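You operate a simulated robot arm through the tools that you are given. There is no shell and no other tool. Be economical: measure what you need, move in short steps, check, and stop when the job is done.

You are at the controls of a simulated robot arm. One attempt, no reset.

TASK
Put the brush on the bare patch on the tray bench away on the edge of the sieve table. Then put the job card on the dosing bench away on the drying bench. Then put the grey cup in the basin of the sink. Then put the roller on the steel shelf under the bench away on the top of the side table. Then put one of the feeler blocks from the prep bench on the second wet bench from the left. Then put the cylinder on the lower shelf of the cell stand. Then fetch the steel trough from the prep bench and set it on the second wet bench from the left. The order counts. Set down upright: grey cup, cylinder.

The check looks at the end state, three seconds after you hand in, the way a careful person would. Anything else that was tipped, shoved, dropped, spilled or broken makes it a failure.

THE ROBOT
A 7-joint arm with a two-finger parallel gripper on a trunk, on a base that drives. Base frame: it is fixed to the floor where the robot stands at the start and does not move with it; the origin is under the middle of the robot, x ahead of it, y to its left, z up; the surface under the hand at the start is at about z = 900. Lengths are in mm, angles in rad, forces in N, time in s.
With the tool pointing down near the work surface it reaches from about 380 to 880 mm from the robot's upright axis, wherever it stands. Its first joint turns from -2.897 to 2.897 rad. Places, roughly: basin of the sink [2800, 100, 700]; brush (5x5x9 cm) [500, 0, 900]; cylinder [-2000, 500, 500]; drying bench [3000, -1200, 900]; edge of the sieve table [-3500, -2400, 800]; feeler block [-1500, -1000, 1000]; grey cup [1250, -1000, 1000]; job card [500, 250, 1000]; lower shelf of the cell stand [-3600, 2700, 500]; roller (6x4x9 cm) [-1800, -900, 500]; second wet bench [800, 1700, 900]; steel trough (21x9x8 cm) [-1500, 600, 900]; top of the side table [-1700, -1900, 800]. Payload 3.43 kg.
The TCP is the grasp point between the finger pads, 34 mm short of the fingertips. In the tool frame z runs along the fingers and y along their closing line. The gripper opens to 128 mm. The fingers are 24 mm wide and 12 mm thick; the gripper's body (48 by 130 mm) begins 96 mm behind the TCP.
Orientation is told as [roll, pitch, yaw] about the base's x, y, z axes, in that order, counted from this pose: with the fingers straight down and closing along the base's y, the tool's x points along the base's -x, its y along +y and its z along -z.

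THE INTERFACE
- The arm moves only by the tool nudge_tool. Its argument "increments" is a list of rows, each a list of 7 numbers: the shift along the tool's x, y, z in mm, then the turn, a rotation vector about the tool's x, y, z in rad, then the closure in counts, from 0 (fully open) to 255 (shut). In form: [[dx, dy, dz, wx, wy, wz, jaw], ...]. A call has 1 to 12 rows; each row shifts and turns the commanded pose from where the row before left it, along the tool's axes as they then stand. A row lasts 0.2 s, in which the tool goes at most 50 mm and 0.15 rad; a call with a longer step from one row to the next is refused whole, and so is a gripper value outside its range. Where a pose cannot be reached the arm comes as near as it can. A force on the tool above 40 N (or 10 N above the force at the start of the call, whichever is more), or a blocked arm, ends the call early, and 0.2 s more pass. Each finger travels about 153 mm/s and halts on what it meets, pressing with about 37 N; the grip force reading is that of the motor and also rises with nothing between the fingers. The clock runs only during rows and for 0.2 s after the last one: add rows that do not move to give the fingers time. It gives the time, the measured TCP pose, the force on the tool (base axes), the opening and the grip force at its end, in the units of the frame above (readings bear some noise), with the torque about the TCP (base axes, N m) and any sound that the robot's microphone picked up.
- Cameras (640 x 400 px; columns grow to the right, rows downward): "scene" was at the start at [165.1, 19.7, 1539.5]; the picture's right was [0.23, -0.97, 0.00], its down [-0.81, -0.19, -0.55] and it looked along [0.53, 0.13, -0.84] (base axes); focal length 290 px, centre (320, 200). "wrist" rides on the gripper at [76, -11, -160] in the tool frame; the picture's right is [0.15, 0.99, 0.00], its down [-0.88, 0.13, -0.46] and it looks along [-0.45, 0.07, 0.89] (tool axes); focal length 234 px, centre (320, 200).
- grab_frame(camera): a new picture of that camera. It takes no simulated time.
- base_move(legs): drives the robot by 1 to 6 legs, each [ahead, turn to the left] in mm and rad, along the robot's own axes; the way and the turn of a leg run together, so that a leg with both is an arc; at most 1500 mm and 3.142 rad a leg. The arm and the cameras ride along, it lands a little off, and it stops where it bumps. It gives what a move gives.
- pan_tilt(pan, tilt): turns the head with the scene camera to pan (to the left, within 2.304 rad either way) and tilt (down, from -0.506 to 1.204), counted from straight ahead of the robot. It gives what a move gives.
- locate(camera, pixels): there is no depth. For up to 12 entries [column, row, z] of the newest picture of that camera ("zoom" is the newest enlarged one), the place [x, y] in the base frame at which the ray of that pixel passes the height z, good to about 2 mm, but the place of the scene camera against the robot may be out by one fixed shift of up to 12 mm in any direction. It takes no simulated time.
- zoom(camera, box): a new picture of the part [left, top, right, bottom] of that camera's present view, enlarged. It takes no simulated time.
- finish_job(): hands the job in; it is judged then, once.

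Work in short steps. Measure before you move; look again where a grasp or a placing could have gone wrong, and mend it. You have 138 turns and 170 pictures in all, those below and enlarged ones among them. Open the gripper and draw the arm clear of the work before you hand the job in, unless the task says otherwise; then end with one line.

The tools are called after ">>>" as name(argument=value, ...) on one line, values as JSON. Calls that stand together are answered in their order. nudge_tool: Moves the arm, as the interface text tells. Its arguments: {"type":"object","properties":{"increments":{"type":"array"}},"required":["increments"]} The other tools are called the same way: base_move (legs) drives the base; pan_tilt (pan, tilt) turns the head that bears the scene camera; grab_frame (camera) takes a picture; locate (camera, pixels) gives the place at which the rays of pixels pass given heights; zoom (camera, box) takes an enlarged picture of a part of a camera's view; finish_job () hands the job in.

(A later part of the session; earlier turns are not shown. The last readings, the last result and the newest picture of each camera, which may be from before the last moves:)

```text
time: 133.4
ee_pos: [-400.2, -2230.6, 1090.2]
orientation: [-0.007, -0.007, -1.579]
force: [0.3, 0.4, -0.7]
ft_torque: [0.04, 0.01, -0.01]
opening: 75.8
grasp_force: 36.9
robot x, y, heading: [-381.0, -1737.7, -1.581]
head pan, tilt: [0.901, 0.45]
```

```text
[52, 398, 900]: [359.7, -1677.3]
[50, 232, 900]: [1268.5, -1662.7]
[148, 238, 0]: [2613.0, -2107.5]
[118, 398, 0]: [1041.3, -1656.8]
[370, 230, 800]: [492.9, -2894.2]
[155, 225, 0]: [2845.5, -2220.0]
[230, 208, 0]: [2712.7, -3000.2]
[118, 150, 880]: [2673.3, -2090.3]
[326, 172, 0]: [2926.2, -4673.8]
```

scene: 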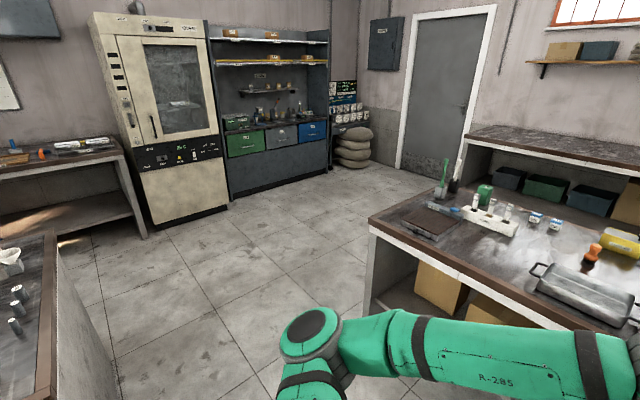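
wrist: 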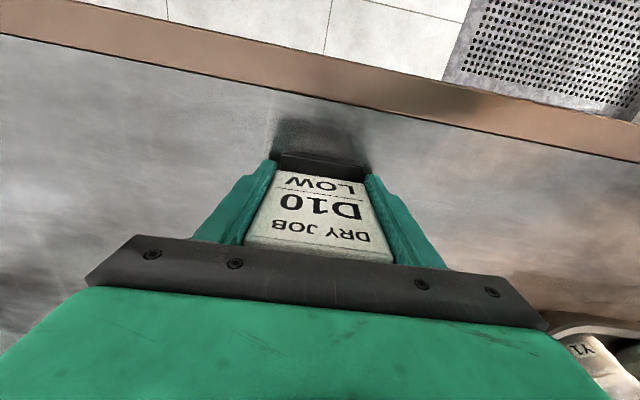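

The aisle is wide (bench end y≈-1670, island y≈-2890; drying bench front x≈2640). Drive around to the drying bench.

>>> base_move(legs=[[0, 0.974], [951, 0], [0, 0.607], [1400, 0], [0, 1.3], [850, 0.25]])

>>> pan_tilt(pan=-1.3, tilt=0.6)

>>> grab_frame(camera="scene")

```text
time: 157.1
ee_pos: [1964.9, -967.8, 1091.0]
orientation: [-0.008, -0.004, 1.522]
force: [0.3, 0.7, -2.0]
ft_torque: [-0.06, 0.01, 0.01]
opening: 75.7
grasp_force: 37.4
robot x, y, heading: [1935.3, -1463.4, 1.515]
head pan, tilt: [0.901, 0.45]
```

```text
time: 159.2
ee_pos: [1964.8, -967.5, 1090.2]
orientation: [-0.008, -0.004, 1.524]
force: [-0.1, 0.5, -1.1]
ft_torque: [0.01, 0.01, 0.03]
opening: 75.8
grasp_force: 37.2
robot x, y, heading: [1929.1, -1463.4, 1.512]
head pan, tilt: [-1.3, 0.6]
```

```text
131 pictures are left
```

scene: 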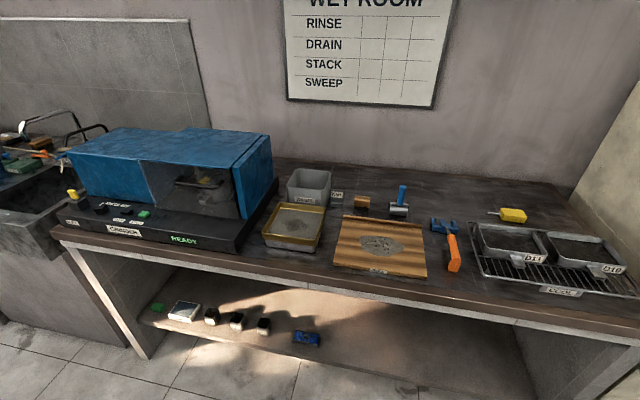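

The drying bench shows trays D11, D10 on a rack at right; free area at back and front strip. Measure.

>>> locate(camera="scene", pixels=[[300, 264, 900], [420, 288, 900], [445, 290, 900], [620, 325, 900], [455, 272, 900], [290, 240, 900], [335, 265, 900], [428, 277, 900], [475, 270, 900], [540, 300, 900], [430, 205, 900], [420, 225, 900]])

>>> zoom(camera="scene", box=[240, 160, 640, 340])

```text
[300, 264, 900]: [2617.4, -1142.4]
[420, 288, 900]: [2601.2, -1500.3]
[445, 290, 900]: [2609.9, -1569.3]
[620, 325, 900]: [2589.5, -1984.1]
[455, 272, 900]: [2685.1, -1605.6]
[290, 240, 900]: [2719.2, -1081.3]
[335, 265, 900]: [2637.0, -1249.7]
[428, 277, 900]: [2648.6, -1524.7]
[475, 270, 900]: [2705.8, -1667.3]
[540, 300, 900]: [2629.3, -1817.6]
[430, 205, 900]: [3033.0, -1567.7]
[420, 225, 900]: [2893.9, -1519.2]
```

```text
1.60 times, centred on (440, 250) of scene
```

zoom: 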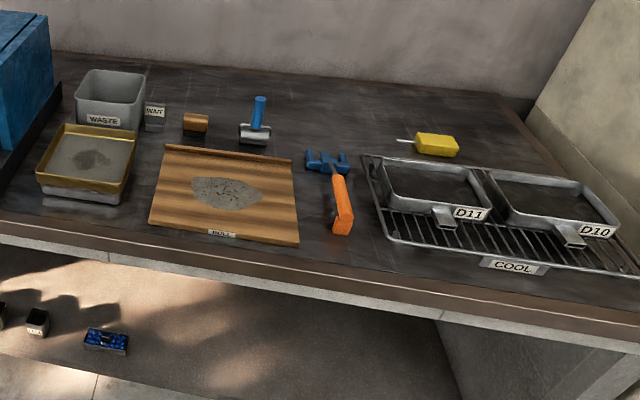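

A clear zone lies at the back between the roller and the yellow tool, about (3010,-1590). I'll drive up to (2200,-1590) facing the bench.

>>> base_move(legs=[[0, -1.952], [298, 0], [0, 0.44]])

>>> pan_tilt(pan=0.0, tilt=0.7)

>>> grab_frame(camera="scene")

>>> grab_frame(camera="wrist")

```text
time: 167.9
ee_pos: [2701.7, -1577.3, 1091.0]
orientation: [-0.007, -0.007, 0.029]
force: [-0.1, -1.2, -2.0]
ft_torque: [0.01, -0.03, -0.05]
opening: 76.0
grasp_force: 36.8
robot x, y, heading: [2205.2, -1584.4, 0.019]
head pan, tilt: [-1.3, 0.6]
```

```text
time: 169.3
ee_pos: [2701.6, -1578.7, 1090.5]
orientation: [-0.005, -0.005, 0.029]
force: [-0.4, -0.2, -0.9]
ft_torque: [0.01, -0.01, 0.02]
opening: 75.7
grasp_force: 36.6
robot x, y, heading: [2206.4, -1579.7, 0.018]
head pan, tilt: [0.0, 0.7]
```

```text
129 pictures are left
```

scene: 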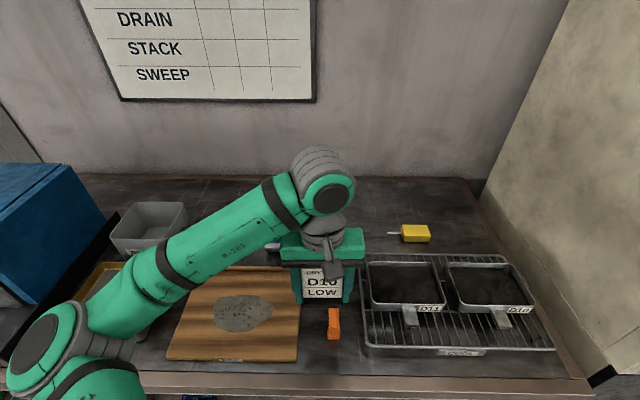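

```text
128 pictures are left
```

wrist: 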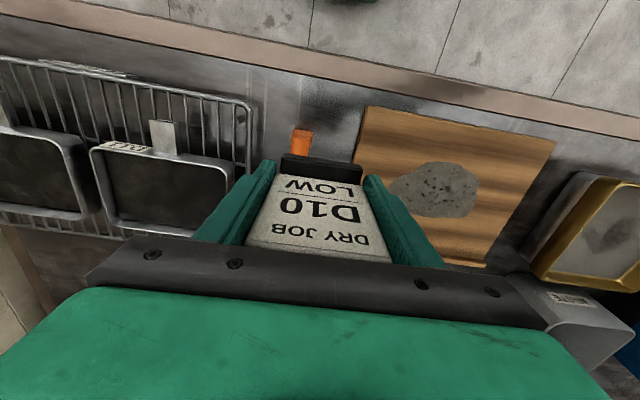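

Measure the free zone behind the gripper (365,205) and yellow tool.

>>> locate(camera="scene", pixels=[[365, 205, 900], [388, 233, 900], [365, 225, 900], [400, 180, 900], [335, 335, 900], [350, 380, 900], [250, 245, 900]])

```text
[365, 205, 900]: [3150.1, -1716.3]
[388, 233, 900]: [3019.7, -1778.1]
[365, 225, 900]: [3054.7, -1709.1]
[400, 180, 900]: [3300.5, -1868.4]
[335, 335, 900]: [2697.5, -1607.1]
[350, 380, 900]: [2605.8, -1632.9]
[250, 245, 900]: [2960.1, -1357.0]
```

Move the card over (3010,-1620).

>>> nudge_tool(increments=[[-44, -7.3, 0, 0, 0, 0, 255], [-44, -7.3, 0, 0, 0, 0, 255], [-44, -7.3, 0, 0, 0, 0, 255], [-44, -7.3, 0, 0, 0, 0, 255], [-44, -7.3, 0, 0, 0, 0, 255], [-44, -7.3, 0, 0, 0, 0, 255], [-44, -7.3, 0, 0, 0, 0, 255], [0, 0, 40, 0, 0, 0, 255], [0, 0, 0, 0, 0, 0, 255]])

>>> grab_frame(camera="wrist")

>>> grab_frame(camera="scene")

```text
time: 171.3
ee_pos: [3011.0, -1621.8, 1054.0]
orientation: [-0.007, -0.003, 0.029]
force: [-0.7, -1.0, -0.9]
ft_torque: [0.01, -0.01, -0.02]
opening: 75.7
grasp_force: 37.0
robot x, y, heading: [2210.2, -1581.6, 0.022]
head pan, tilt: [0.0, 0.7]
```

```text
127 pictures are left
```

wrist: 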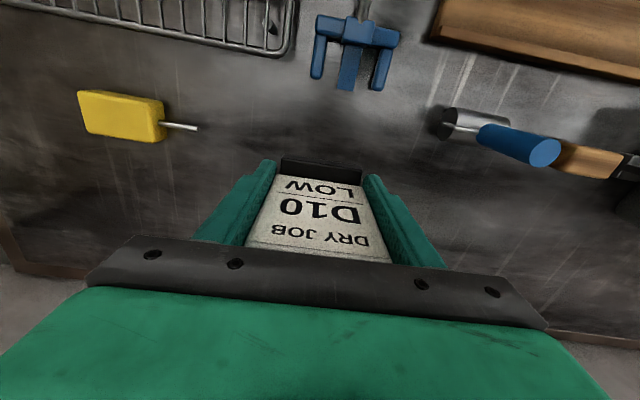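

```text
126 pictures are left
```

scene: 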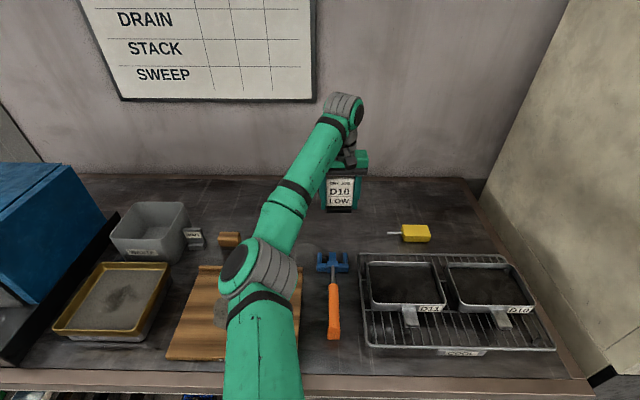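

Zone is clear. Descend to just above, then in small steps until contact.

>>> nudge_tool(increments=[[0, 0, 40, 0, 0, 0, 255], [0, 0, 35, 0, 0, 0, 255], [0, 0, 20, 0, 0, 0, 255], [0, 0, 8, 0, 0, 0, 255], [0, 0, 5, 0, 0, 0, 255], [0, 0, 5, 0, 0, 0, 255], [0, 0, 0, 0, 0, 0, 255]])

>>> zoom(camera="scene", box=[260, 140, 460, 265])

```text
time: 172.9
ee_pos: [3011.3, -1621.4, 940.3]
orientation: [-0.006, -0.003, 0.03]
force: [0.0, 0.1, -1.2]
ft_torque: [0.01, -0.04, 0.0]
opening: 75.6
grasp_force: 37.2
robot x, y, heading: [2210.3, -1583.7, 0.021]
head pan, tilt: [0.0, 0.7]
```

```text
3.20 times, centred on (360, 202) of scene
```

zoom: 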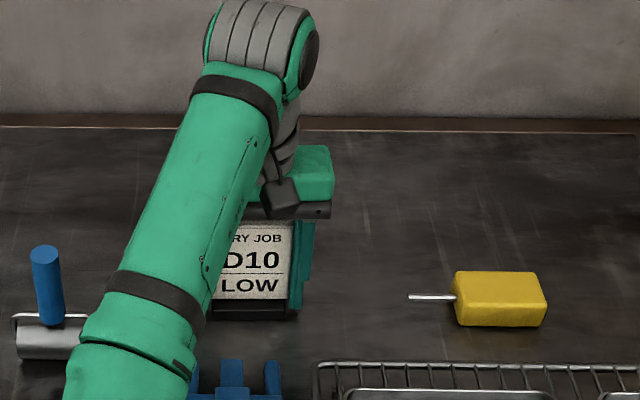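

No contact yet; continue in 3–4 mm steps.

>>> nudge_tool(increments=[[0, 0, 4, 0, 0, 0, 255], [0, 0, 4, 0, 0, 0, 255], [0, 0, 4, 0, 0, 0, 255], [0, 0, 0, 0, 0, 0, 255]])

```text
time: 173.7
ee_pos: [3015.2, -1622.1, 934.7]
orientation: [-0.007, -0.014, 0.029]
force: [-1.2, -1.7, 7.0]
ft_torque: [0.27, 0.12, 0.09]
opening: 75.1
grasp_force: 36.9
robot x, y, heading: [2207.0, -1582.9, 0.02]
head pan, tilt: [0.0, 0.7]
stopped in row 3: the force on the tool passed its limit at 46 N (the readings are from after the stop); the commanded pose is now the measured one
```

Contact at ~935. Release by opening to ~95 mm, then raise.

>>> nudge_tool(increments=[[0, 0, 0, 0, 0, 0, 130], [0, 0, 0, 0, 0, 0, 66], [0, 0, 0, 0, 0, 0, 66], [0, 0, -25, 0, 0, 0, 66], [0, 0, -40, 0, 0, 0, 66], [0, 0, -45, 0, 0, 0, 66], [0, 0, -40, 0, 0, 0, 0]])

>>> grab_frame(camera="wrist")

>>> zoom(camera="scene", box=[260, 140, 460, 265])

```text
time: 175.3
ee_pos: [3014.3, -1618.2, 1081.4]
orientation: [-0.008, -0.011, 0.03]
force: [0.1, -0.2, -0.5]
ft_torque: [0.02, 0.04, 0.01]
opening: 128.0
grasp_force: 0.1
robot x, y, heading: [2205.8, -1585.1, 0.023]
head pan, tilt: [0.0, 0.7]
```

```text
124 pictures are left
```

wrist: 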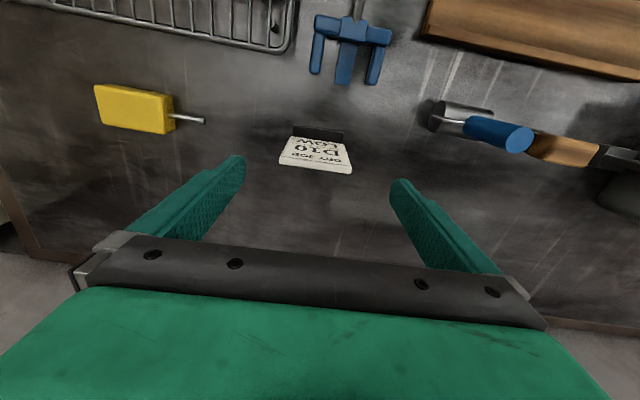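

```text
3.20 times, centred on (360, 202) of scene
```

zoom: 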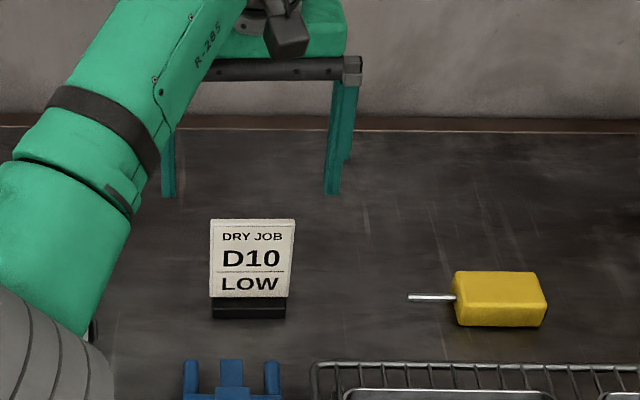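

Card stands well. Next the grey cup near (1250,-1000) on the dosing bench's far side. Retract, back off, turn to look.

>>> nudge_tool(increments=[[44, 0, 0, 0, 0, 0, 0], [44, 0, 0, 0, 0, 0, 0], [44, 0, 0, 0, 0, 0, 0], [44, 0, 0, 0, 0, 0, 0], [44, 0, 0, 0, 0, 0, 0], [44, 0, 0, 0, 0, 0, 0], [44, 0, 0, 0, 0, 0, 0]])

>>> base_move(legs=[[-270, 0], [0, 1.55], [400, 0]])

>>> pan_tilt(pan=1.2, tilt=0.6)

>>> grab_frame(camera="scene")

```text
time: 176.9
ee_pos: [2704.1, -1630.6, 1077.3]
orientation: [-0.007, -0.013, 0.03]
force: [0.5, 0.1, -0.9]
ft_torque: [0.0, 0.02, -0.01]
opening: 128.2
grasp_force: 0.2
robot x, y, heading: [2208.5, -1583.4, 0.015]
head pan, tilt: [0.0, 0.7]
```

```text
time: 185.2
ee_pos: [2009.1, -685.6, 1077.5]
orientation: [-0.007, -0.013, 1.553]
force: [0.0, 0.1, 1.0]
ft_torque: [-0.02, 0.05, 0.0]
opening: 127.9
grasp_force: 0.0
robot x, y, heading: [1937.4, -1183.5, 1.549]
head pan, tilt: [0.0, 0.7]
```

```text
time: 186.7
ee_pos: [2008.6, -685.9, 1078.1]
orientation: [-0.009, -0.013, 1.554]
force: [-0.3, 0.1, 1.0]
ft_torque: [-0.03, 0.01, 0.02]
opening: 128.0
grasp_force: 0.0
robot x, y, heading: [1944.0, -1178.9, 1.544]
head pan, tilt: [1.201, 0.6]
```

```text
122 pictures are left
```

scene: 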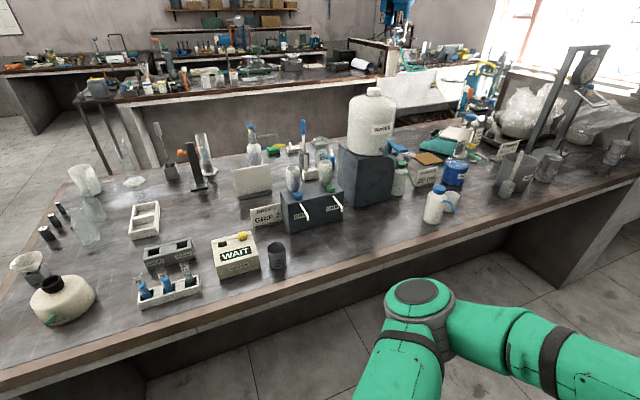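

The dark grey cup at (277,257) is a candidate; measure it and zoom.

>>> locate(camera="scene", pixels=[[277, 268, 900], [277, 247, 960], [260, 270, 900], [300, 232, 900], [270, 300, 900], [515, 195, 900]])

>>> zoom(camera="scene", box=[120, 170, 440, 330])

```text
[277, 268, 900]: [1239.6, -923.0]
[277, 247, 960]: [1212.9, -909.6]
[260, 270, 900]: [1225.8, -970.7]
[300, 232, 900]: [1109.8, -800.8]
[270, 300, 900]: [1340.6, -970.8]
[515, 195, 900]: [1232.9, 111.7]
```

```text
2.00 times, centred on (280, 250) of scene
```

zoom: 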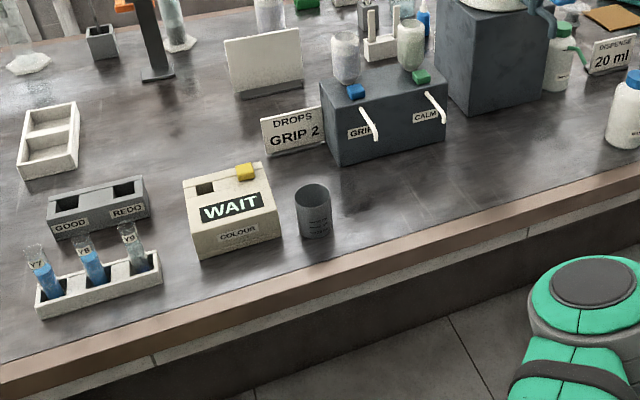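

Grey cup ≈(1230,-922), WAIT box beside it at smaller y. I'll stand facing it, and grip along x (turn the tool 90°) to avoid the box.

>>> base_move(legs=[[200, 0], [0, 1.595], [130, 0]])

>>> pan_tilt(pan=0.0, tilt=0.9)

>>> grab_frame(camera="scene")

>>> grab_frame(camera="wrist")

```text
time: 193.6
ee_pos: [1316.2, -942.9, 1078.2]
orientation: [-0.007, -0.012, -3.106]
force: [1.6, 0.6, -0.2]
ft_torque: [-0.03, -0.03, -0.01]
opening: 128.1
grasp_force: 0.1
robot x, y, heading: [1814.4, -986.4, -3.112]
head pan, tilt: [1.201, 0.6]
```

```text
time: 195.0
ee_pos: [1316.1, -942.8, 1078.4]
orientation: [-0.007, -0.012, -3.106]
force: [0.0, 0.3, 1.0]
ft_torque: [0.02, 0.0, -0.02]
opening: 128.1
grasp_force: 0.0
robot x, y, heading: [1812.9, -982.7, -3.118]
head pan, tilt: [0.0, 0.901]
```

```text
120 pictures are left
```

scene: 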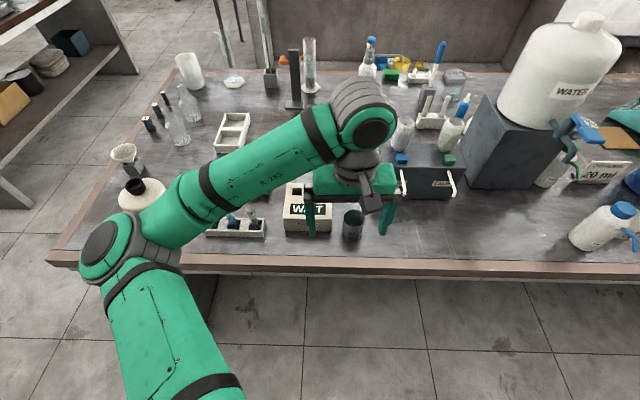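

```text
119 pictures are left
```

wrist: 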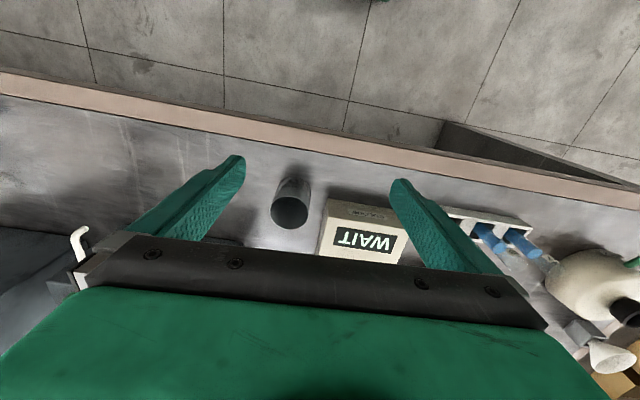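

>>> locate(camera="wrist", pixels=[[290, 211, 970], [290, 211, 980], [294, 180, 900], [272, 209, 970], [308, 213, 970], [325, 200, 960], [318, 252, 960]])

>>> locate(camera="scene", pixels=[[352, 217, 970], [352, 240, 900], [343, 217, 970], [363, 217, 970]])

>>> zoom(camera="wrist", box=[250, 150, 350, 250])

```text
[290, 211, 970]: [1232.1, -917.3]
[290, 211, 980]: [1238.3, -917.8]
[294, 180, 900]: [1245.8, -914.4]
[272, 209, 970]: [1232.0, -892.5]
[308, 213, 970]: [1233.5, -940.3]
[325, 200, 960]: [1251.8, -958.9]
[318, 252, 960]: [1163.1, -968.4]
```

```text
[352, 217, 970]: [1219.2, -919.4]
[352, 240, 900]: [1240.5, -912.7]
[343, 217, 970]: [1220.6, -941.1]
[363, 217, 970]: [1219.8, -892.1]
```

```text
4.00 times, centred on (300, 200) of wrist
```

zoom: 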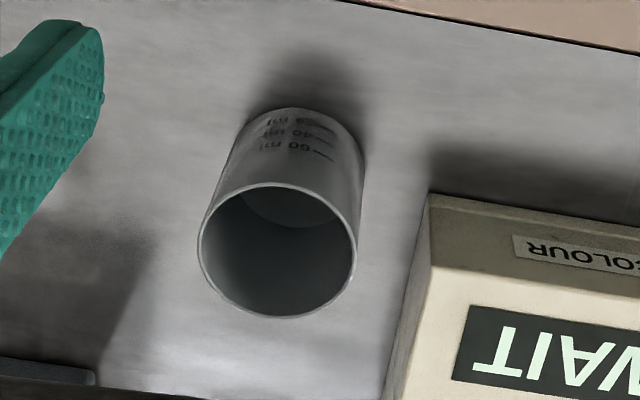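

Cup: Ø≈48, centre ≈(1232,-916), height ≈70, empty; gap to the box ~20 mm. Move above it and turn the tool ~90°.

>>> nudge_tool(increments=[[-43, -13, 0, 0, 0, 0, 0], [-42, -12, 0, 0, 0, 0, 0], [0, 0, 0, 0, 0, 0.15, 0], [0, 0, 0, 0, 0, 0.15, 0], [0, 0, 0, 0, 0, 0.15, 0], [0, 0, 0, 0, 0, 0.15, 0], [0, 0, 0, 0, 0, 0.15, 0], [0, 0, 0, 0, 0, 0.15, 0], [0, 0, 0, 0, 0, 0.15, 0], [0, 0, 0, 0, 0, 0.15, 0], [0, 0, 0, 0, 0, 0.15, 0], [0, 0, 0, 0, 0, 0.15, 0]])

>>> grab_frame(camera="wrist")

```text
time: 197.6
ee_pos: [1229.2, -921.2, 1077.6]
orientation: [0.012, -0.007, 1.676]
force: [0.4, 0.2, -0.8]
ft_torque: [0.0, -0.02, 0.01]
opening: 128.0
grasp_force: 0.1
robot x, y, heading: [1812.4, -981.6, -3.118]
head pan, tilt: [0.0, 0.901]
```

```text
117 pictures are left
```

wrist: 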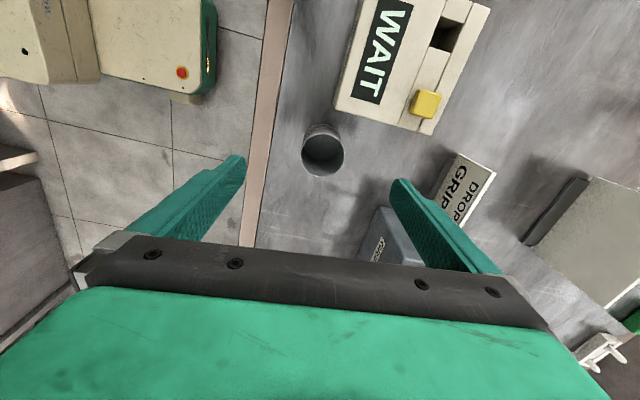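

>>> locate(camera="wrist", pixels=[[323, 155, 970], [302, 155, 970], [344, 155, 970], [322, 132, 900], [335, 105, 960], [385, 210, 940]])

```text
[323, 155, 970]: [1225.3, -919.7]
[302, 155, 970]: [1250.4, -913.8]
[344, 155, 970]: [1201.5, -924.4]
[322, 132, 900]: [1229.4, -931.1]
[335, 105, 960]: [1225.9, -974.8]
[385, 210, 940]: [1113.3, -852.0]
```

Aligned. Narrow to ~85 mm, descend to TCP 943, close.

>>> nudge_tool(increments=[[0, 0, 40, 0, 0, 0, 85], [0, 0, 40, 0, 0, 0, 85], [0, 0, 40, 0, 0, 0, 85], [0, 0, 14, 0, 0, 0, 85], [0, 0, 0, 0, 0, 0, 85], [0, 0, 0, 0, 0, 0, 200], [0, 0, 0, 0, 0, 0, 200], [0, 0, 0, 0, 0, 0, 200]])

>>> grab_frame(camera="wrist")

```text
time: 199.4
ee_pos: [1226.6, -919.2, 945.2]
orientation: [0.01, -0.006, 1.681]
force: [0.4, 0.2, 0.1]
ft_torque: [-0.02, -0.01, -0.01]
opening: 52.3
grasp_force: 36.6
robot x, y, heading: [1814.4, -981.2, -3.12]
head pan, tilt: [0.0, 0.901]
```

```text
116 pictures are left
```

wrist: 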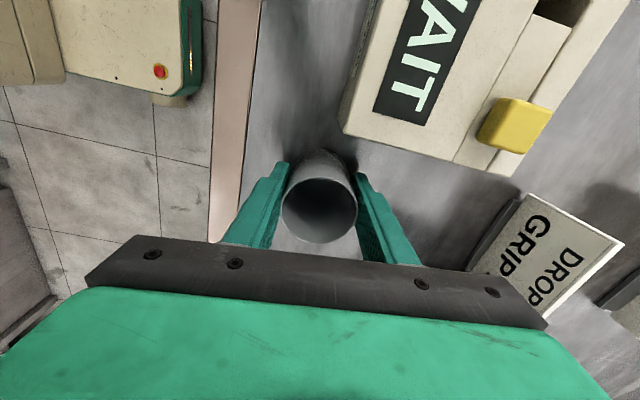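

Gripped (52 mm). Lift, back off and drive to the sink.

>>> nudge_tool(increments=[[0, 0, -40, 0, 0, 0, 200], [0, 0, -40, 0, 0, 0, 200], [0, 0, -40, 0, 0, 0, 200], [0, 0, -40, 0, 0, 0, 200]])

>>> base_move(legs=[[-150, 0], [0, -1.59], [1080, 0]])

>>> pan_tilt(pan=-1.2, tilt=0.6)

>>> grab_frame(camera="scene")

```text
time: 200.4
ee_pos: [1227.8, -921.8, 1103.7]
orientation: [0.01, -0.005, 1.679]
force: [-0.1, -0.2, 0.5]
ft_torque: [-0.01, -0.01, 0.01]
opening: 52.2
grasp_force: 37.3
robot x, y, heading: [1811.2, -986.5, -3.117]
head pan, tilt: [0.0, 0.901]
```

```text
time: 211.3
ee_pos: [2041.3, 666.3, 1103.9]
orientation: [0.011, -0.008, 0.086]
force: [-0.8, 0.5, -0.1]
ft_torque: [0.04, 0.0, 0.0]
opening: 52.2
grasp_force: 37.0
robot x, y, heading: [1964.3, 80.5, 1.572]
head pan, tilt: [0.0, 0.901]
```

```text
time: 212.7
ee_pos: [2041.9, 666.4, 1104.5]
orientation: [0.011, -0.007, 0.083]
force: [0.3, 0.4, -0.1]
ft_torque: [0.03, -0.02, -0.01]
opening: 52.1
grasp_force: 36.8
robot x, y, heading: [1967.3, 81.0, 1.575]
head pan, tilt: [-1.201, 0.6]
```

```text
115 pictures are left
```

scene: 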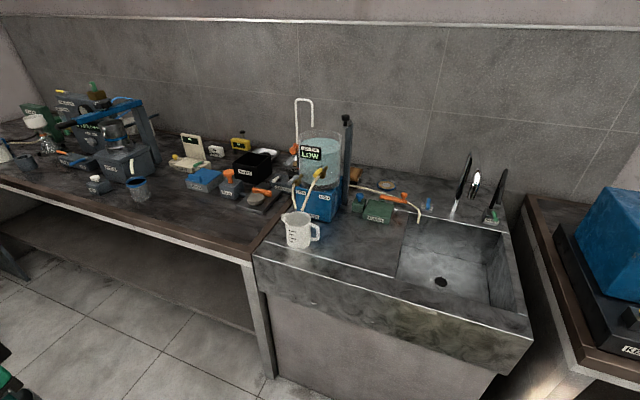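

Basin at (455,265). Measure rim (z≈900) and floor (z≈700).

>>> locate(camera="scene", pixels=[[400, 277, 890], [500, 306, 890], [405, 225, 890], [505, 240, 890], [440, 282, 700], [490, 300, 700], [450, 270, 700], [490, 270, 700], [262, 258, 890], [530, 335, 890]])

>>> zoom(camera="scene", box=[360, 140, 560, 360])

```text
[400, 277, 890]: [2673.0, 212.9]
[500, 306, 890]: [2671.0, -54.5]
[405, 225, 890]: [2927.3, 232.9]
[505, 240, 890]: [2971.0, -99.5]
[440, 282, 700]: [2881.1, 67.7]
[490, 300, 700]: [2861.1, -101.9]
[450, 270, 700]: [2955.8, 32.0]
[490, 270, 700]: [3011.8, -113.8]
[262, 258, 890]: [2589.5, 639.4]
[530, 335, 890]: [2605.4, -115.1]
```

```text
1.82 times, centred on (460, 250) of scene
```

zoom: 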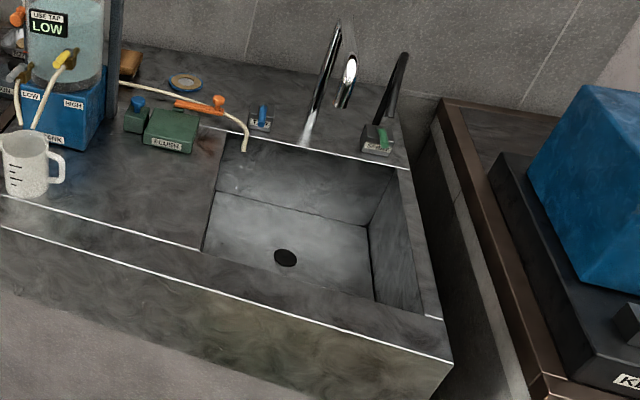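

Basin interior ≈ x 2675–2950, y -70–225. I turn to face the sink and drive up so the gripper is above it.

>>> base_move(legs=[[0, -1.575], [230, 0]])

>>> pan_tilt(pan=0.0, tilt=0.85)

>>> grab_frame(camera="scene")

>>> grab_frame(camera="wrist")

```text
time: 218.7
ee_pos: [2789.0, 29.4, 1104.4]
orientation: [0.011, -0.006, -1.459]
force: [-0.5, -0.2, -0.5]
ft_torque: [0.0, -0.03, 0.0]
opening: 51.8
grasp_force: 36.7
robot x, y, heading: [2200.9, 88.4, 0.031]
head pan, tilt: [-1.201, 0.6]
```

```text
time: 220.1
ee_pos: [2789.9, 28.3, 1104.2]
orientation: [0.012, -0.007, -1.46]
force: [0.6, 0.5, -0.6]
ft_torque: [0.01, -0.02, -0.04]
opening: 52.0
grasp_force: 37.4
robot x, y, heading: [2203.2, 87.5, 0.027]
head pan, tilt: [0.0, 0.85]
```

```text
113 pictures are left
```

scene: 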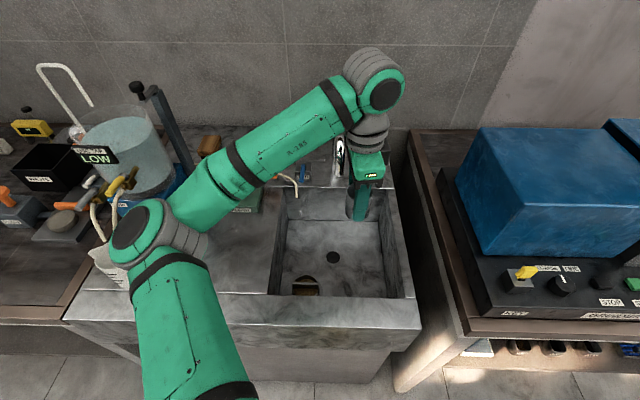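

```text
112 pictures are left
```

wrist: 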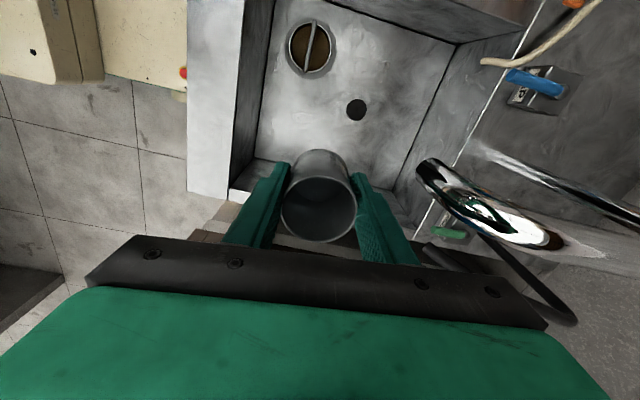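

Basin holds a round item at front-left, drain in the middle; the tap spout is near the gripper. Triangulate floor height and the tap.

>>> locate(camera="wrist", pixels=[[356, 110, 700], [356, 110, 760], [356, 110, 800], [430, 170, 1000], [430, 170, 1050], [430, 170, 950], [310, 45, 760], [255, 150, 760], [395, 190, 760], [332, 5, 760]])

>>> locate(camera="scene", pixels=[[333, 257, 700], [333, 257, 760], [333, 257, 800], [340, 140, 1050], [342, 155, 1000], [342, 165, 950], [305, 285, 760]])

>>> zoom(camera="scene", box=[260, 110, 440, 310])

```text
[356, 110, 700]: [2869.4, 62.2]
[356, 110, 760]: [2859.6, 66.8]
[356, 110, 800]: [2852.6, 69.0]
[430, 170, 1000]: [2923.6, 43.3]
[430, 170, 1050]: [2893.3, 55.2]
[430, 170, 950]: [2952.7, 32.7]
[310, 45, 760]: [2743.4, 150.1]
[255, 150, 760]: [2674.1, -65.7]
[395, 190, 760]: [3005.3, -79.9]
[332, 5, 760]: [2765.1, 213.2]
```

```text
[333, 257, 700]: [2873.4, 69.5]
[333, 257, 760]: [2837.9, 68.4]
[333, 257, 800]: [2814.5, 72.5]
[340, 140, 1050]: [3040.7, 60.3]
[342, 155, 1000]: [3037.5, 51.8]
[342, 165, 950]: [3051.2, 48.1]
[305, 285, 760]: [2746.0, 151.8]
```

```text
2.00 times, centred on (350, 210) of scene
```

zoom: 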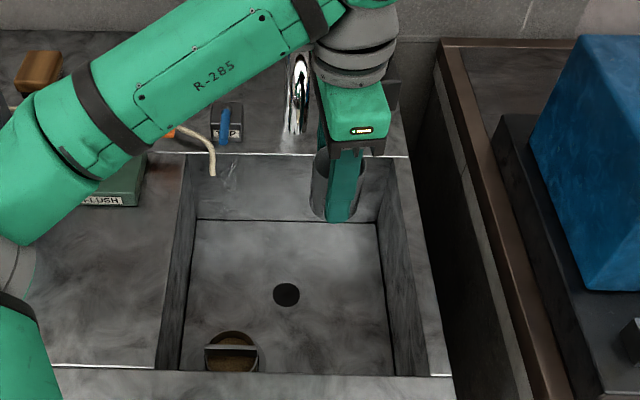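

Floor ≈700; free spot at (2780,10): drain at (2870,65), item at ≈(2735,152). Move there and descend to TCP ~790.

>>> nudge_tool(increments=[[-17, -12, 0, 0, 0, 0, 200], [0, 0, 45, 0, 0, 0, 200], [0, 0, 45, 0, 0, 0, 200], [0, 0, 45, 0, 0, 0, 200], [0, 0, 45, 0, 0, 0, 200], [0, 0, 40, 0, 0, 0, 200], [0, 0, 0, 0, 0, 0, 200]])

>>> grab_frame(camera="wrist")

>>> zoom(camera="scene", box=[260, 110, 440, 310])

```text
time: 221.7
ee_pos: [2783.2, 11.4, 885.7]
orientation: [0.013, -0.008, -1.459]
force: [0.0, 0.2, -0.1]
ft_torque: [0.0, -0.03, -0.01]
opening: 51.8
grasp_force: 37.1
robot x, y, heading: [2205.9, 88.1, 0.028]
head pan, tilt: [0.0, 0.85]
```

```text
110 pictures are left
```

wrist: 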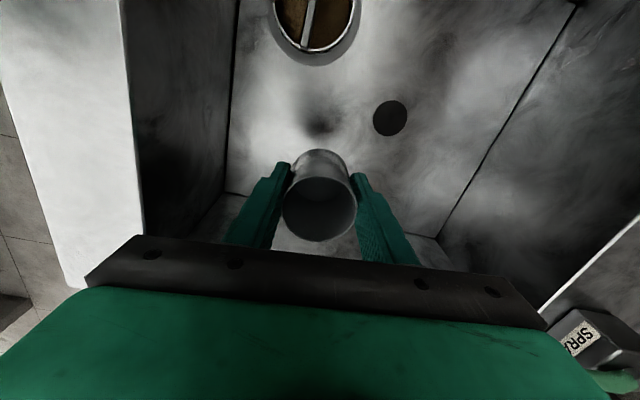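

```text
2.00 times, centred on (350, 210) of scene
```

zoom: 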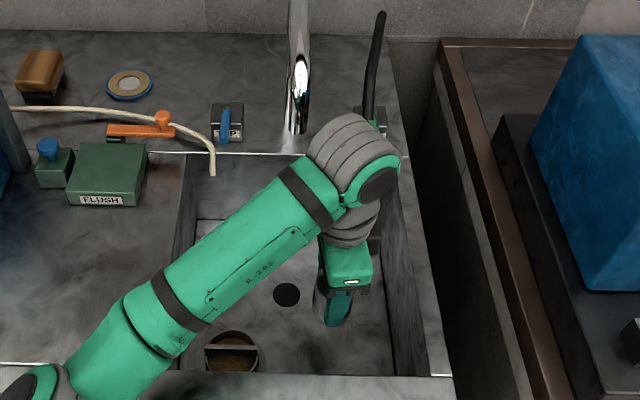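

Clear so far. Continue down to ~TCP 755, then small steps.

>>> nudge_tool(increments=[[0, 0, 30, 0, 0, 0, 200], [0, 0, 30, 0, 0, 0, 200], [0, 0, 30, 0, 0, 0, 200], [0, 0, 25, 0, 0, 0, 200], [0, 0, 10, 0, 0, 0, 200], [0, 0, 5, 0, 0, 0, 200], [0, 0, 4, 0, 0, 0, 200], [0, 0, 0, 0, 0, 0, 200]])

>>> grab_frame(camera="wrist")

```text
time: 223.7
ee_pos: [2822.6, 39.3, 797.2]
orientation: [0.111, 0.032, -1.461]
force: [0.6, 0.5, 0.0]
ft_torque: [-0.05, 0.03, -0.02]
opening: 51.7
grasp_force: 36.7
robot x, y, heading: [2205.2, 86.8, 0.028]
head pan, tilt: [0.0, 0.85]
stopped in row 8: the arm was blocked; the commanded pose is now the measured one
```

```text
108 pictures are left
```

wrist: 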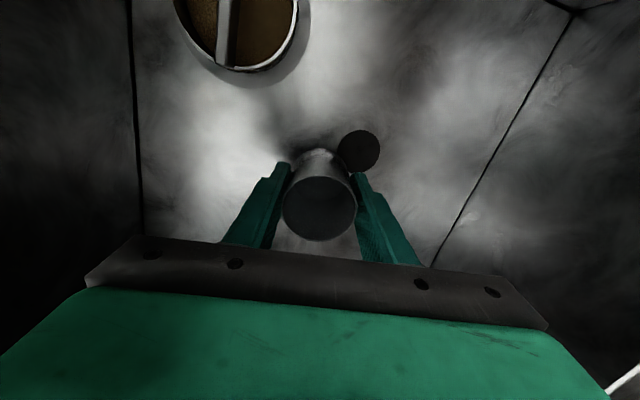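

Arm blocked at TCP 797 with small tilt. See where it touches.

>>> grab_frame(camera="scene")

```text
107 pictures are left
```

scene: 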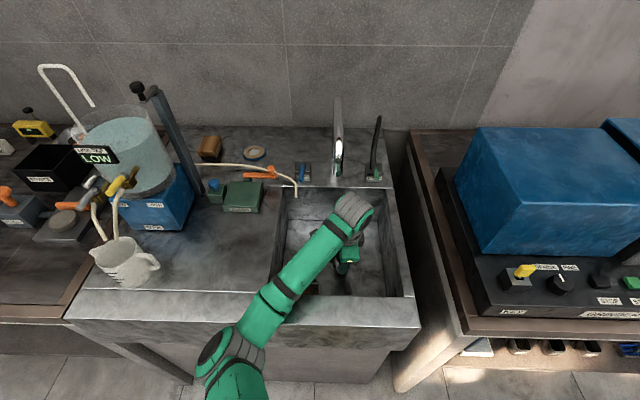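

The forearm lies on the sink's front rim. I lift out, level the tool, come closer with the base so that the forearm is steeper.

>>> nudge_tool(increments=[[0, 0, -20, 0, 0, 0, 200], [0, 0, -30, 0.05, -0.02, 0, 200], [0, 0, -30, 0.05, -0.02, 0, 200], [0, 0, -45, 0, 0, 0, 200], [0, 0, -45, 0, 0, 0, 200], [0, 0, -45, 0, 0, 0, 200], [0, 0, -45, 0, 0, 0, 200], [0, 0, 0, 0, 0, 0, 200]])

>>> base_move(legs=[[130, 0]])

```text
time: 224.9
ee_pos: [2812.3, 36.8, 946.9]
orientation: [-0.016, -0.001, -1.458]
force: [0.8, 1.3, -8.0]
ft_torque: [-0.4, 0.52, 0.01]
opening: 51.7
grasp_force: 36.8
robot x, y, heading: [2201.0, 91.4, 0.029]
head pan, tilt: [0.0, 0.85]
stopped in row 5: the force on the tool passed its limit at 92 N (the readings are from after the stop); the commanded pose is now the measured one
```

```text
time: 225.7
ee_pos: [2820.7, 35.8, 944.1]
orientation: [-0.02, 0.004, -1.47]
force: [0.2, 0.2, -0.2]
ft_torque: [-0.01, 0.02, 0.02]
opening: 51.5
grasp_force: 36.5
robot x, y, heading: [2217.0, 85.3, 0.03]
head pan, tilt: [0.0, 0.85]
stopped in leg 1: the force on the tool passed its limit at 160 N (the readings are from after the stop); the commanded pose is now the measured one
```

The hand met the tap while rising. Look now before anything else.

>>> grab_frame(camera="scene")

>>> grab_frame(camera="wrist")

>>> zoom(camera="scene", box=[260, 90, 440, 290])

```text
106 pictures are left
```

scene: 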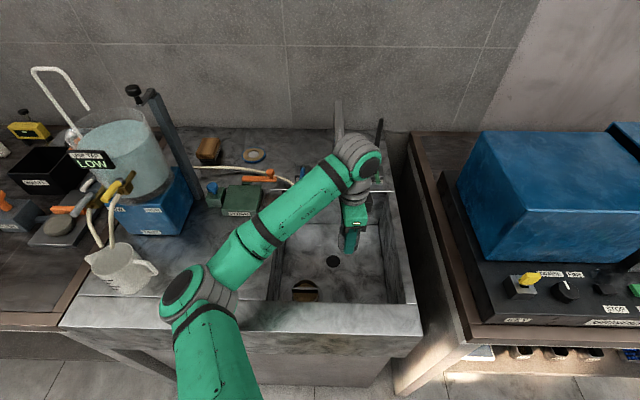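

```text
105 pictures are left
```

wrist: 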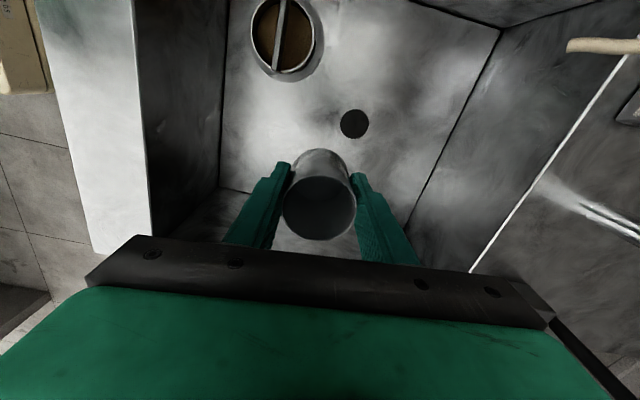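

```text
2.00 times, centred on (350, 190) of scene
```

zoom: 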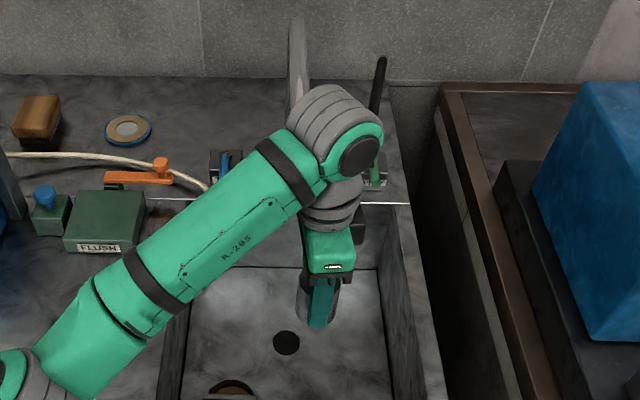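

Cup still held, nothing moved. Draw away from the tap (-x), then lift straight up.

>>> nudge_tool(increments=[[0, -30, 0, 0, 0, 0, 200], [-10, -35, 0, 0, 0, 0, 200], [0, 0, -30, 0, 0, 0, 200], [0, 0, -40, 0, 0, 0, 200], [0, 0, -40, 0, 0, 0, 200], [0, 0, -40, 0, 0, 0, 200]])

>>> grab_frame(camera="scene")

```text
time: 227.1
ee_pos: [2762.2, 19.7, 1098.7]
orientation: [-0.021, 0.006, -1.467]
force: [0.9, 0.0, -0.3]
ft_torque: [0.0, 0.01, -0.01]
opening: 51.5
grasp_force: 37.2
robot x, y, heading: [2215.9, 88.8, 0.028]
head pan, tilt: [0.0, 0.85]
```

```text
103 pictures are left
```

scene: 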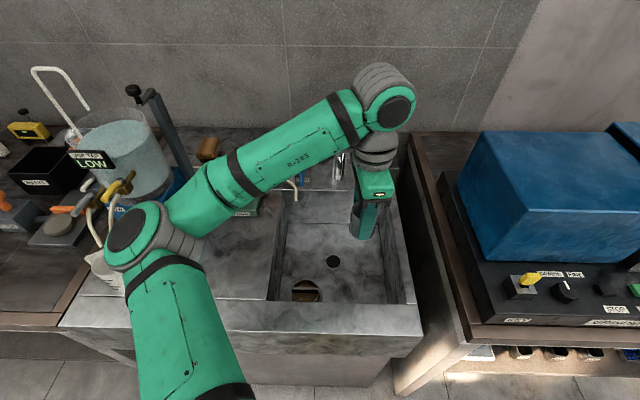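

Retract 130 mm toward the robot before driving closer; check elbow vs jug.

>>> nudge_tool(increments=[[0, -43, 0, 0, 0, 0, 200], [0, -43, 0, 0, 0, 0, 200], [0, -43, 0, 0, 0, 0, 200], [0, 0, 0, 0, 0, 0, 200]])

>>> base_move(legs=[[120, 0]])

>>> grab_frame(camera="scene")

```text
time: 228.1
ee_pos: [2632.7, 4.4, 1096.5]
orientation: [-0.02, 0.006, -1.468]
force: [-0.8, 1.0, -0.6]
ft_torque: [0.0, 0.02, -0.03]
opening: 50.7
grasp_force: 37.2
robot x, y, heading: [2215.2, 87.1, 0.027]
head pan, tilt: [0.0, 0.85]
```

```text
time: 229.3
ee_pos: [2750.4, 7.5, 1096.7]
orientation: [-0.021, 0.004, -1.47]
force: [-1.0, 0.0, -0.6]
ft_torque: [0.0, 0.02, -0.01]
opening: 50.8
grasp_force: 37.0
robot x, y, heading: [2338.9, 91.8, 0.027]
head pan, tilt: [0.0, 0.85]
```

```text
102 pictures are left
```

scene: 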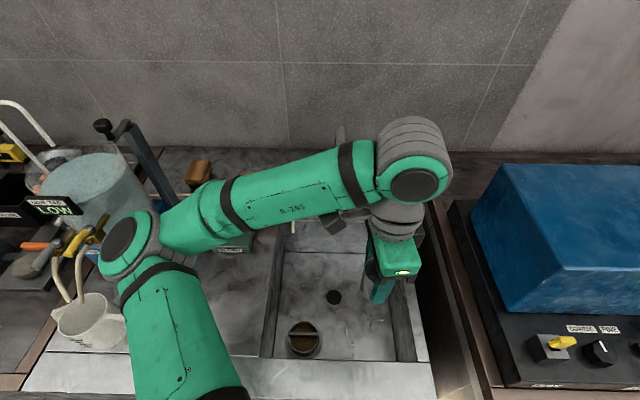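

Jug not touched. Level the tool, shift to (2768,15) and descend to ~900; then look.

>>> nudge_tool(increments=[[6, 18, 0, -0.02, 0, 0, 200], [0, 0, 45, 0, 0, 0, 200], [0, 0, 45, 0, 0, 0, 200], [0, 0, 45, 0, 0, 0, 200], [0, 0, 45, 0, 0, 0, 200], [0, 0, 0, 0, 0, 0, 200]])

>>> grab_frame(camera="scene")

```text
time: 230.7
ee_pos: [2765.3, 14.8, 915.8]
orientation: [-0.002, 0.003, -1.47]
force: [0.4, 0.4, -1.2]
ft_torque: [-0.03, -0.03, -0.01]
opening: 50.5
grasp_force: 37.0
robot x, y, heading: [2333.9, 96.0, 0.029]
head pan, tilt: [0.0, 0.85]
```

```text
101 pictures are left
```

scene: 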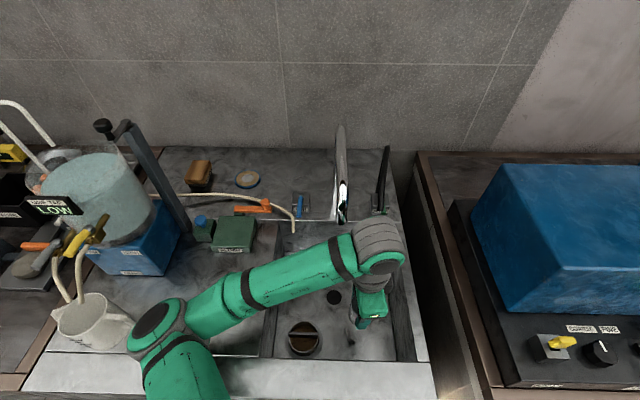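

The elbow at (155,322) is near the jug's handle (128,328). Measure both, at plausible heights.

>>> locate(camera="scene", pixels=[[155, 320, 1100], [155, 320, 1000], [128, 328, 960], [128, 328, 1000], [90, 345, 890], [95, 300, 1000], [250, 385, 890], [160, 370, 890]])

>>> zoom(camera="scene", box=[20, 250, 260, 400])

```text
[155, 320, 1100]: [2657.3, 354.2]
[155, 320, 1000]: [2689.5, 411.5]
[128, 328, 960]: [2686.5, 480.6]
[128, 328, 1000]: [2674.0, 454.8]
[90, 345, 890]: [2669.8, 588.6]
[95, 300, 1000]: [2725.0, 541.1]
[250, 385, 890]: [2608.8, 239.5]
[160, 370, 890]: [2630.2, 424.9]
```

```text
2.67 times, centred on (140, 325) of scene
```

zoom: 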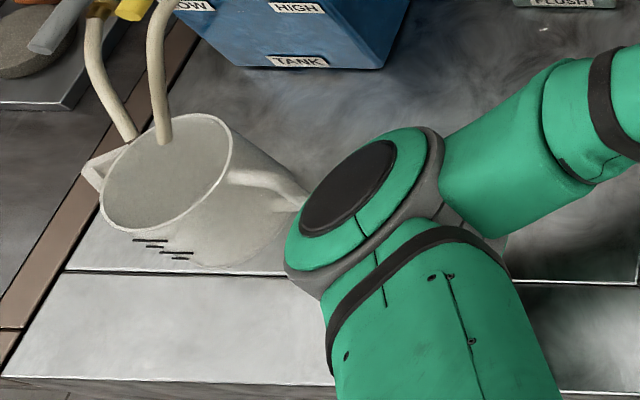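

Too close. I'll lift out, retract, and re-station the robot ~240 mm further right so that the elbow stays over the basin side.

>>> nudge_tool(increments=[[0, 0, -45, 0, 0, 0, 200], [0, 0, -45, 0, 0, 0, 200], [0, 0, -45, 0, 0, 0, 200], [0, 0, -45, 0, 0, 0, 200], [0, -43, -10, 0, 0, 0, 200], [0, -43, -10, 0, 0, 0, 200], [0, 0, 0, 0, 0, 0, 200]])

>>> base_move(legs=[[-200, 0], [0, 0.7], [-350, 0], [0, -0.72]])

>>> nudge_tool(increments=[[43, 0, 0, 0, 0, 0, 200], [43, 0, 0, 0, 0, 0, 200], [43, 0, 0, 0, 0, 0, 200], [43, 0, 0, 0, 0, 0, 200], [43, 0, 0, 0, 0, 0, 200], [0, 0, 0, 0, 0, 0, 200]])

>>> grab_frame(camera="scene")

```text
time: 232.3
ee_pos: [2683.0, 2.9, 1117.6]
orientation: [-0.001, 0.006, -1.47]
force: [-0.2, -0.5, 0.5]
ft_torque: [0.03, 0.0, 0.02]
opening: 50.4
grasp_force: 37.2
robot x, y, heading: [2333.4, 91.3, 0.026]
head pan, tilt: [0.0, 0.85]
```

```text
time: 240.0
ee_pos: [2222.2, -233.8, 1117.8]
orientation: [-0.001, 0.002, -1.452]
force: [-0.9, 0.4, -0.4]
ft_torque: [0.03, -0.05, -0.03]
opening: 49.6
grasp_force: 37.2
robot x, y, heading: [1876.2, -148.0, 0.04]
head pan, tilt: [0.0, 0.85]
```

```text
time: 241.4
ee_pos: [2205.4, -18.4, 1122.1]
orientation: [0.0, 0.003, -1.451]
force: [0.3, -0.7, -0.6]
ft_torque: [0.0, 0.01, -0.01]
opening: 49.3
grasp_force: 37.2
out of reach, approached as far as the arm can: row 2
robot x, y, heading: [1871.1, -150.8, 0.041]
head pan, tilt: [0.0, 0.85]
```

```text
99 pictures are left
```

scene: 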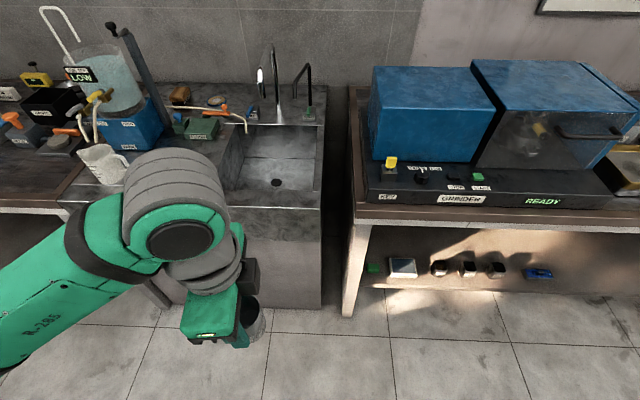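

Now drive straight ahead 440 mm and look.

>>> base_move(legs=[[430, 0]])

>>> nudge_tool(increments=[[0, 40, 0, 0, 0, 0, 200], [0, 40, 0, 0, 0, 0, 200], [0, 30, 0, 0, 0, 0, 200], [0, 0, 40, 0, 0, 0, 200], [0, 0, 40, 0, 0, 0, 200], [0, 0, 40, 0, 0, 0, 200], [0, 0, 40, 0, 0, 0, 200], [0, 0, 40, 0, 0, 0, 200], [0, 0, 0, 0, 0, 0, 200]])

>>> grab_frame(camera="scene")

>>> grab_frame(camera="wrist")

```text
time: 244.1
ee_pos: [2631.8, -1.8, 1121.2]
orientation: [0.0, 0.004, -1.455]
force: [-0.7, -1.3, -0.9]
ft_torque: [0.0, -0.05, -0.02]
opening: 49.3
grasp_force: 37.2
robot x, y, heading: [2298.7, -130.4, 0.041]
head pan, tilt: [0.0, 0.85]
```

```text
time: 246.1
ee_pos: [2740.2, 11.5, 920.2]
orientation: [-0.001, 0.005, -1.454]
force: [0.1, 0.3, -1.2]
ft_torque: [0.01, 0.0, 0.01]
opening: 49.2
grasp_force: 36.8
robot x, y, heading: [2302.9, -134.5, 0.037]
head pan, tilt: [0.0, 0.85]
```

```text
98 pictures are left
```

scene: 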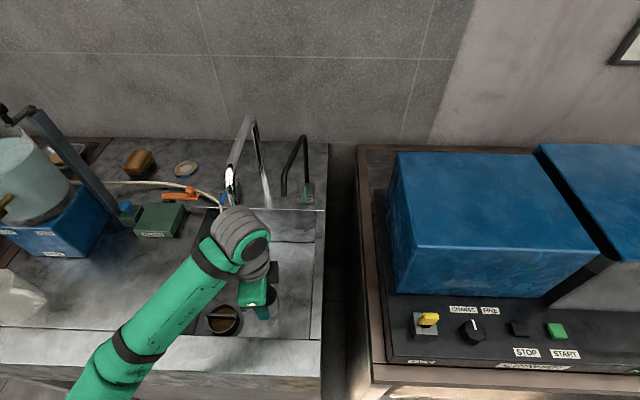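

```text
97 pictures are left
```

wrist: 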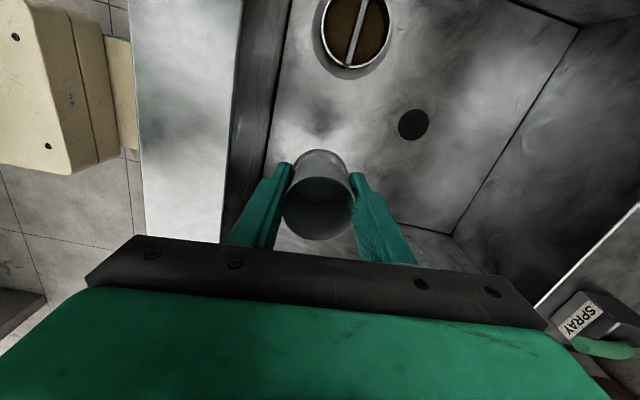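

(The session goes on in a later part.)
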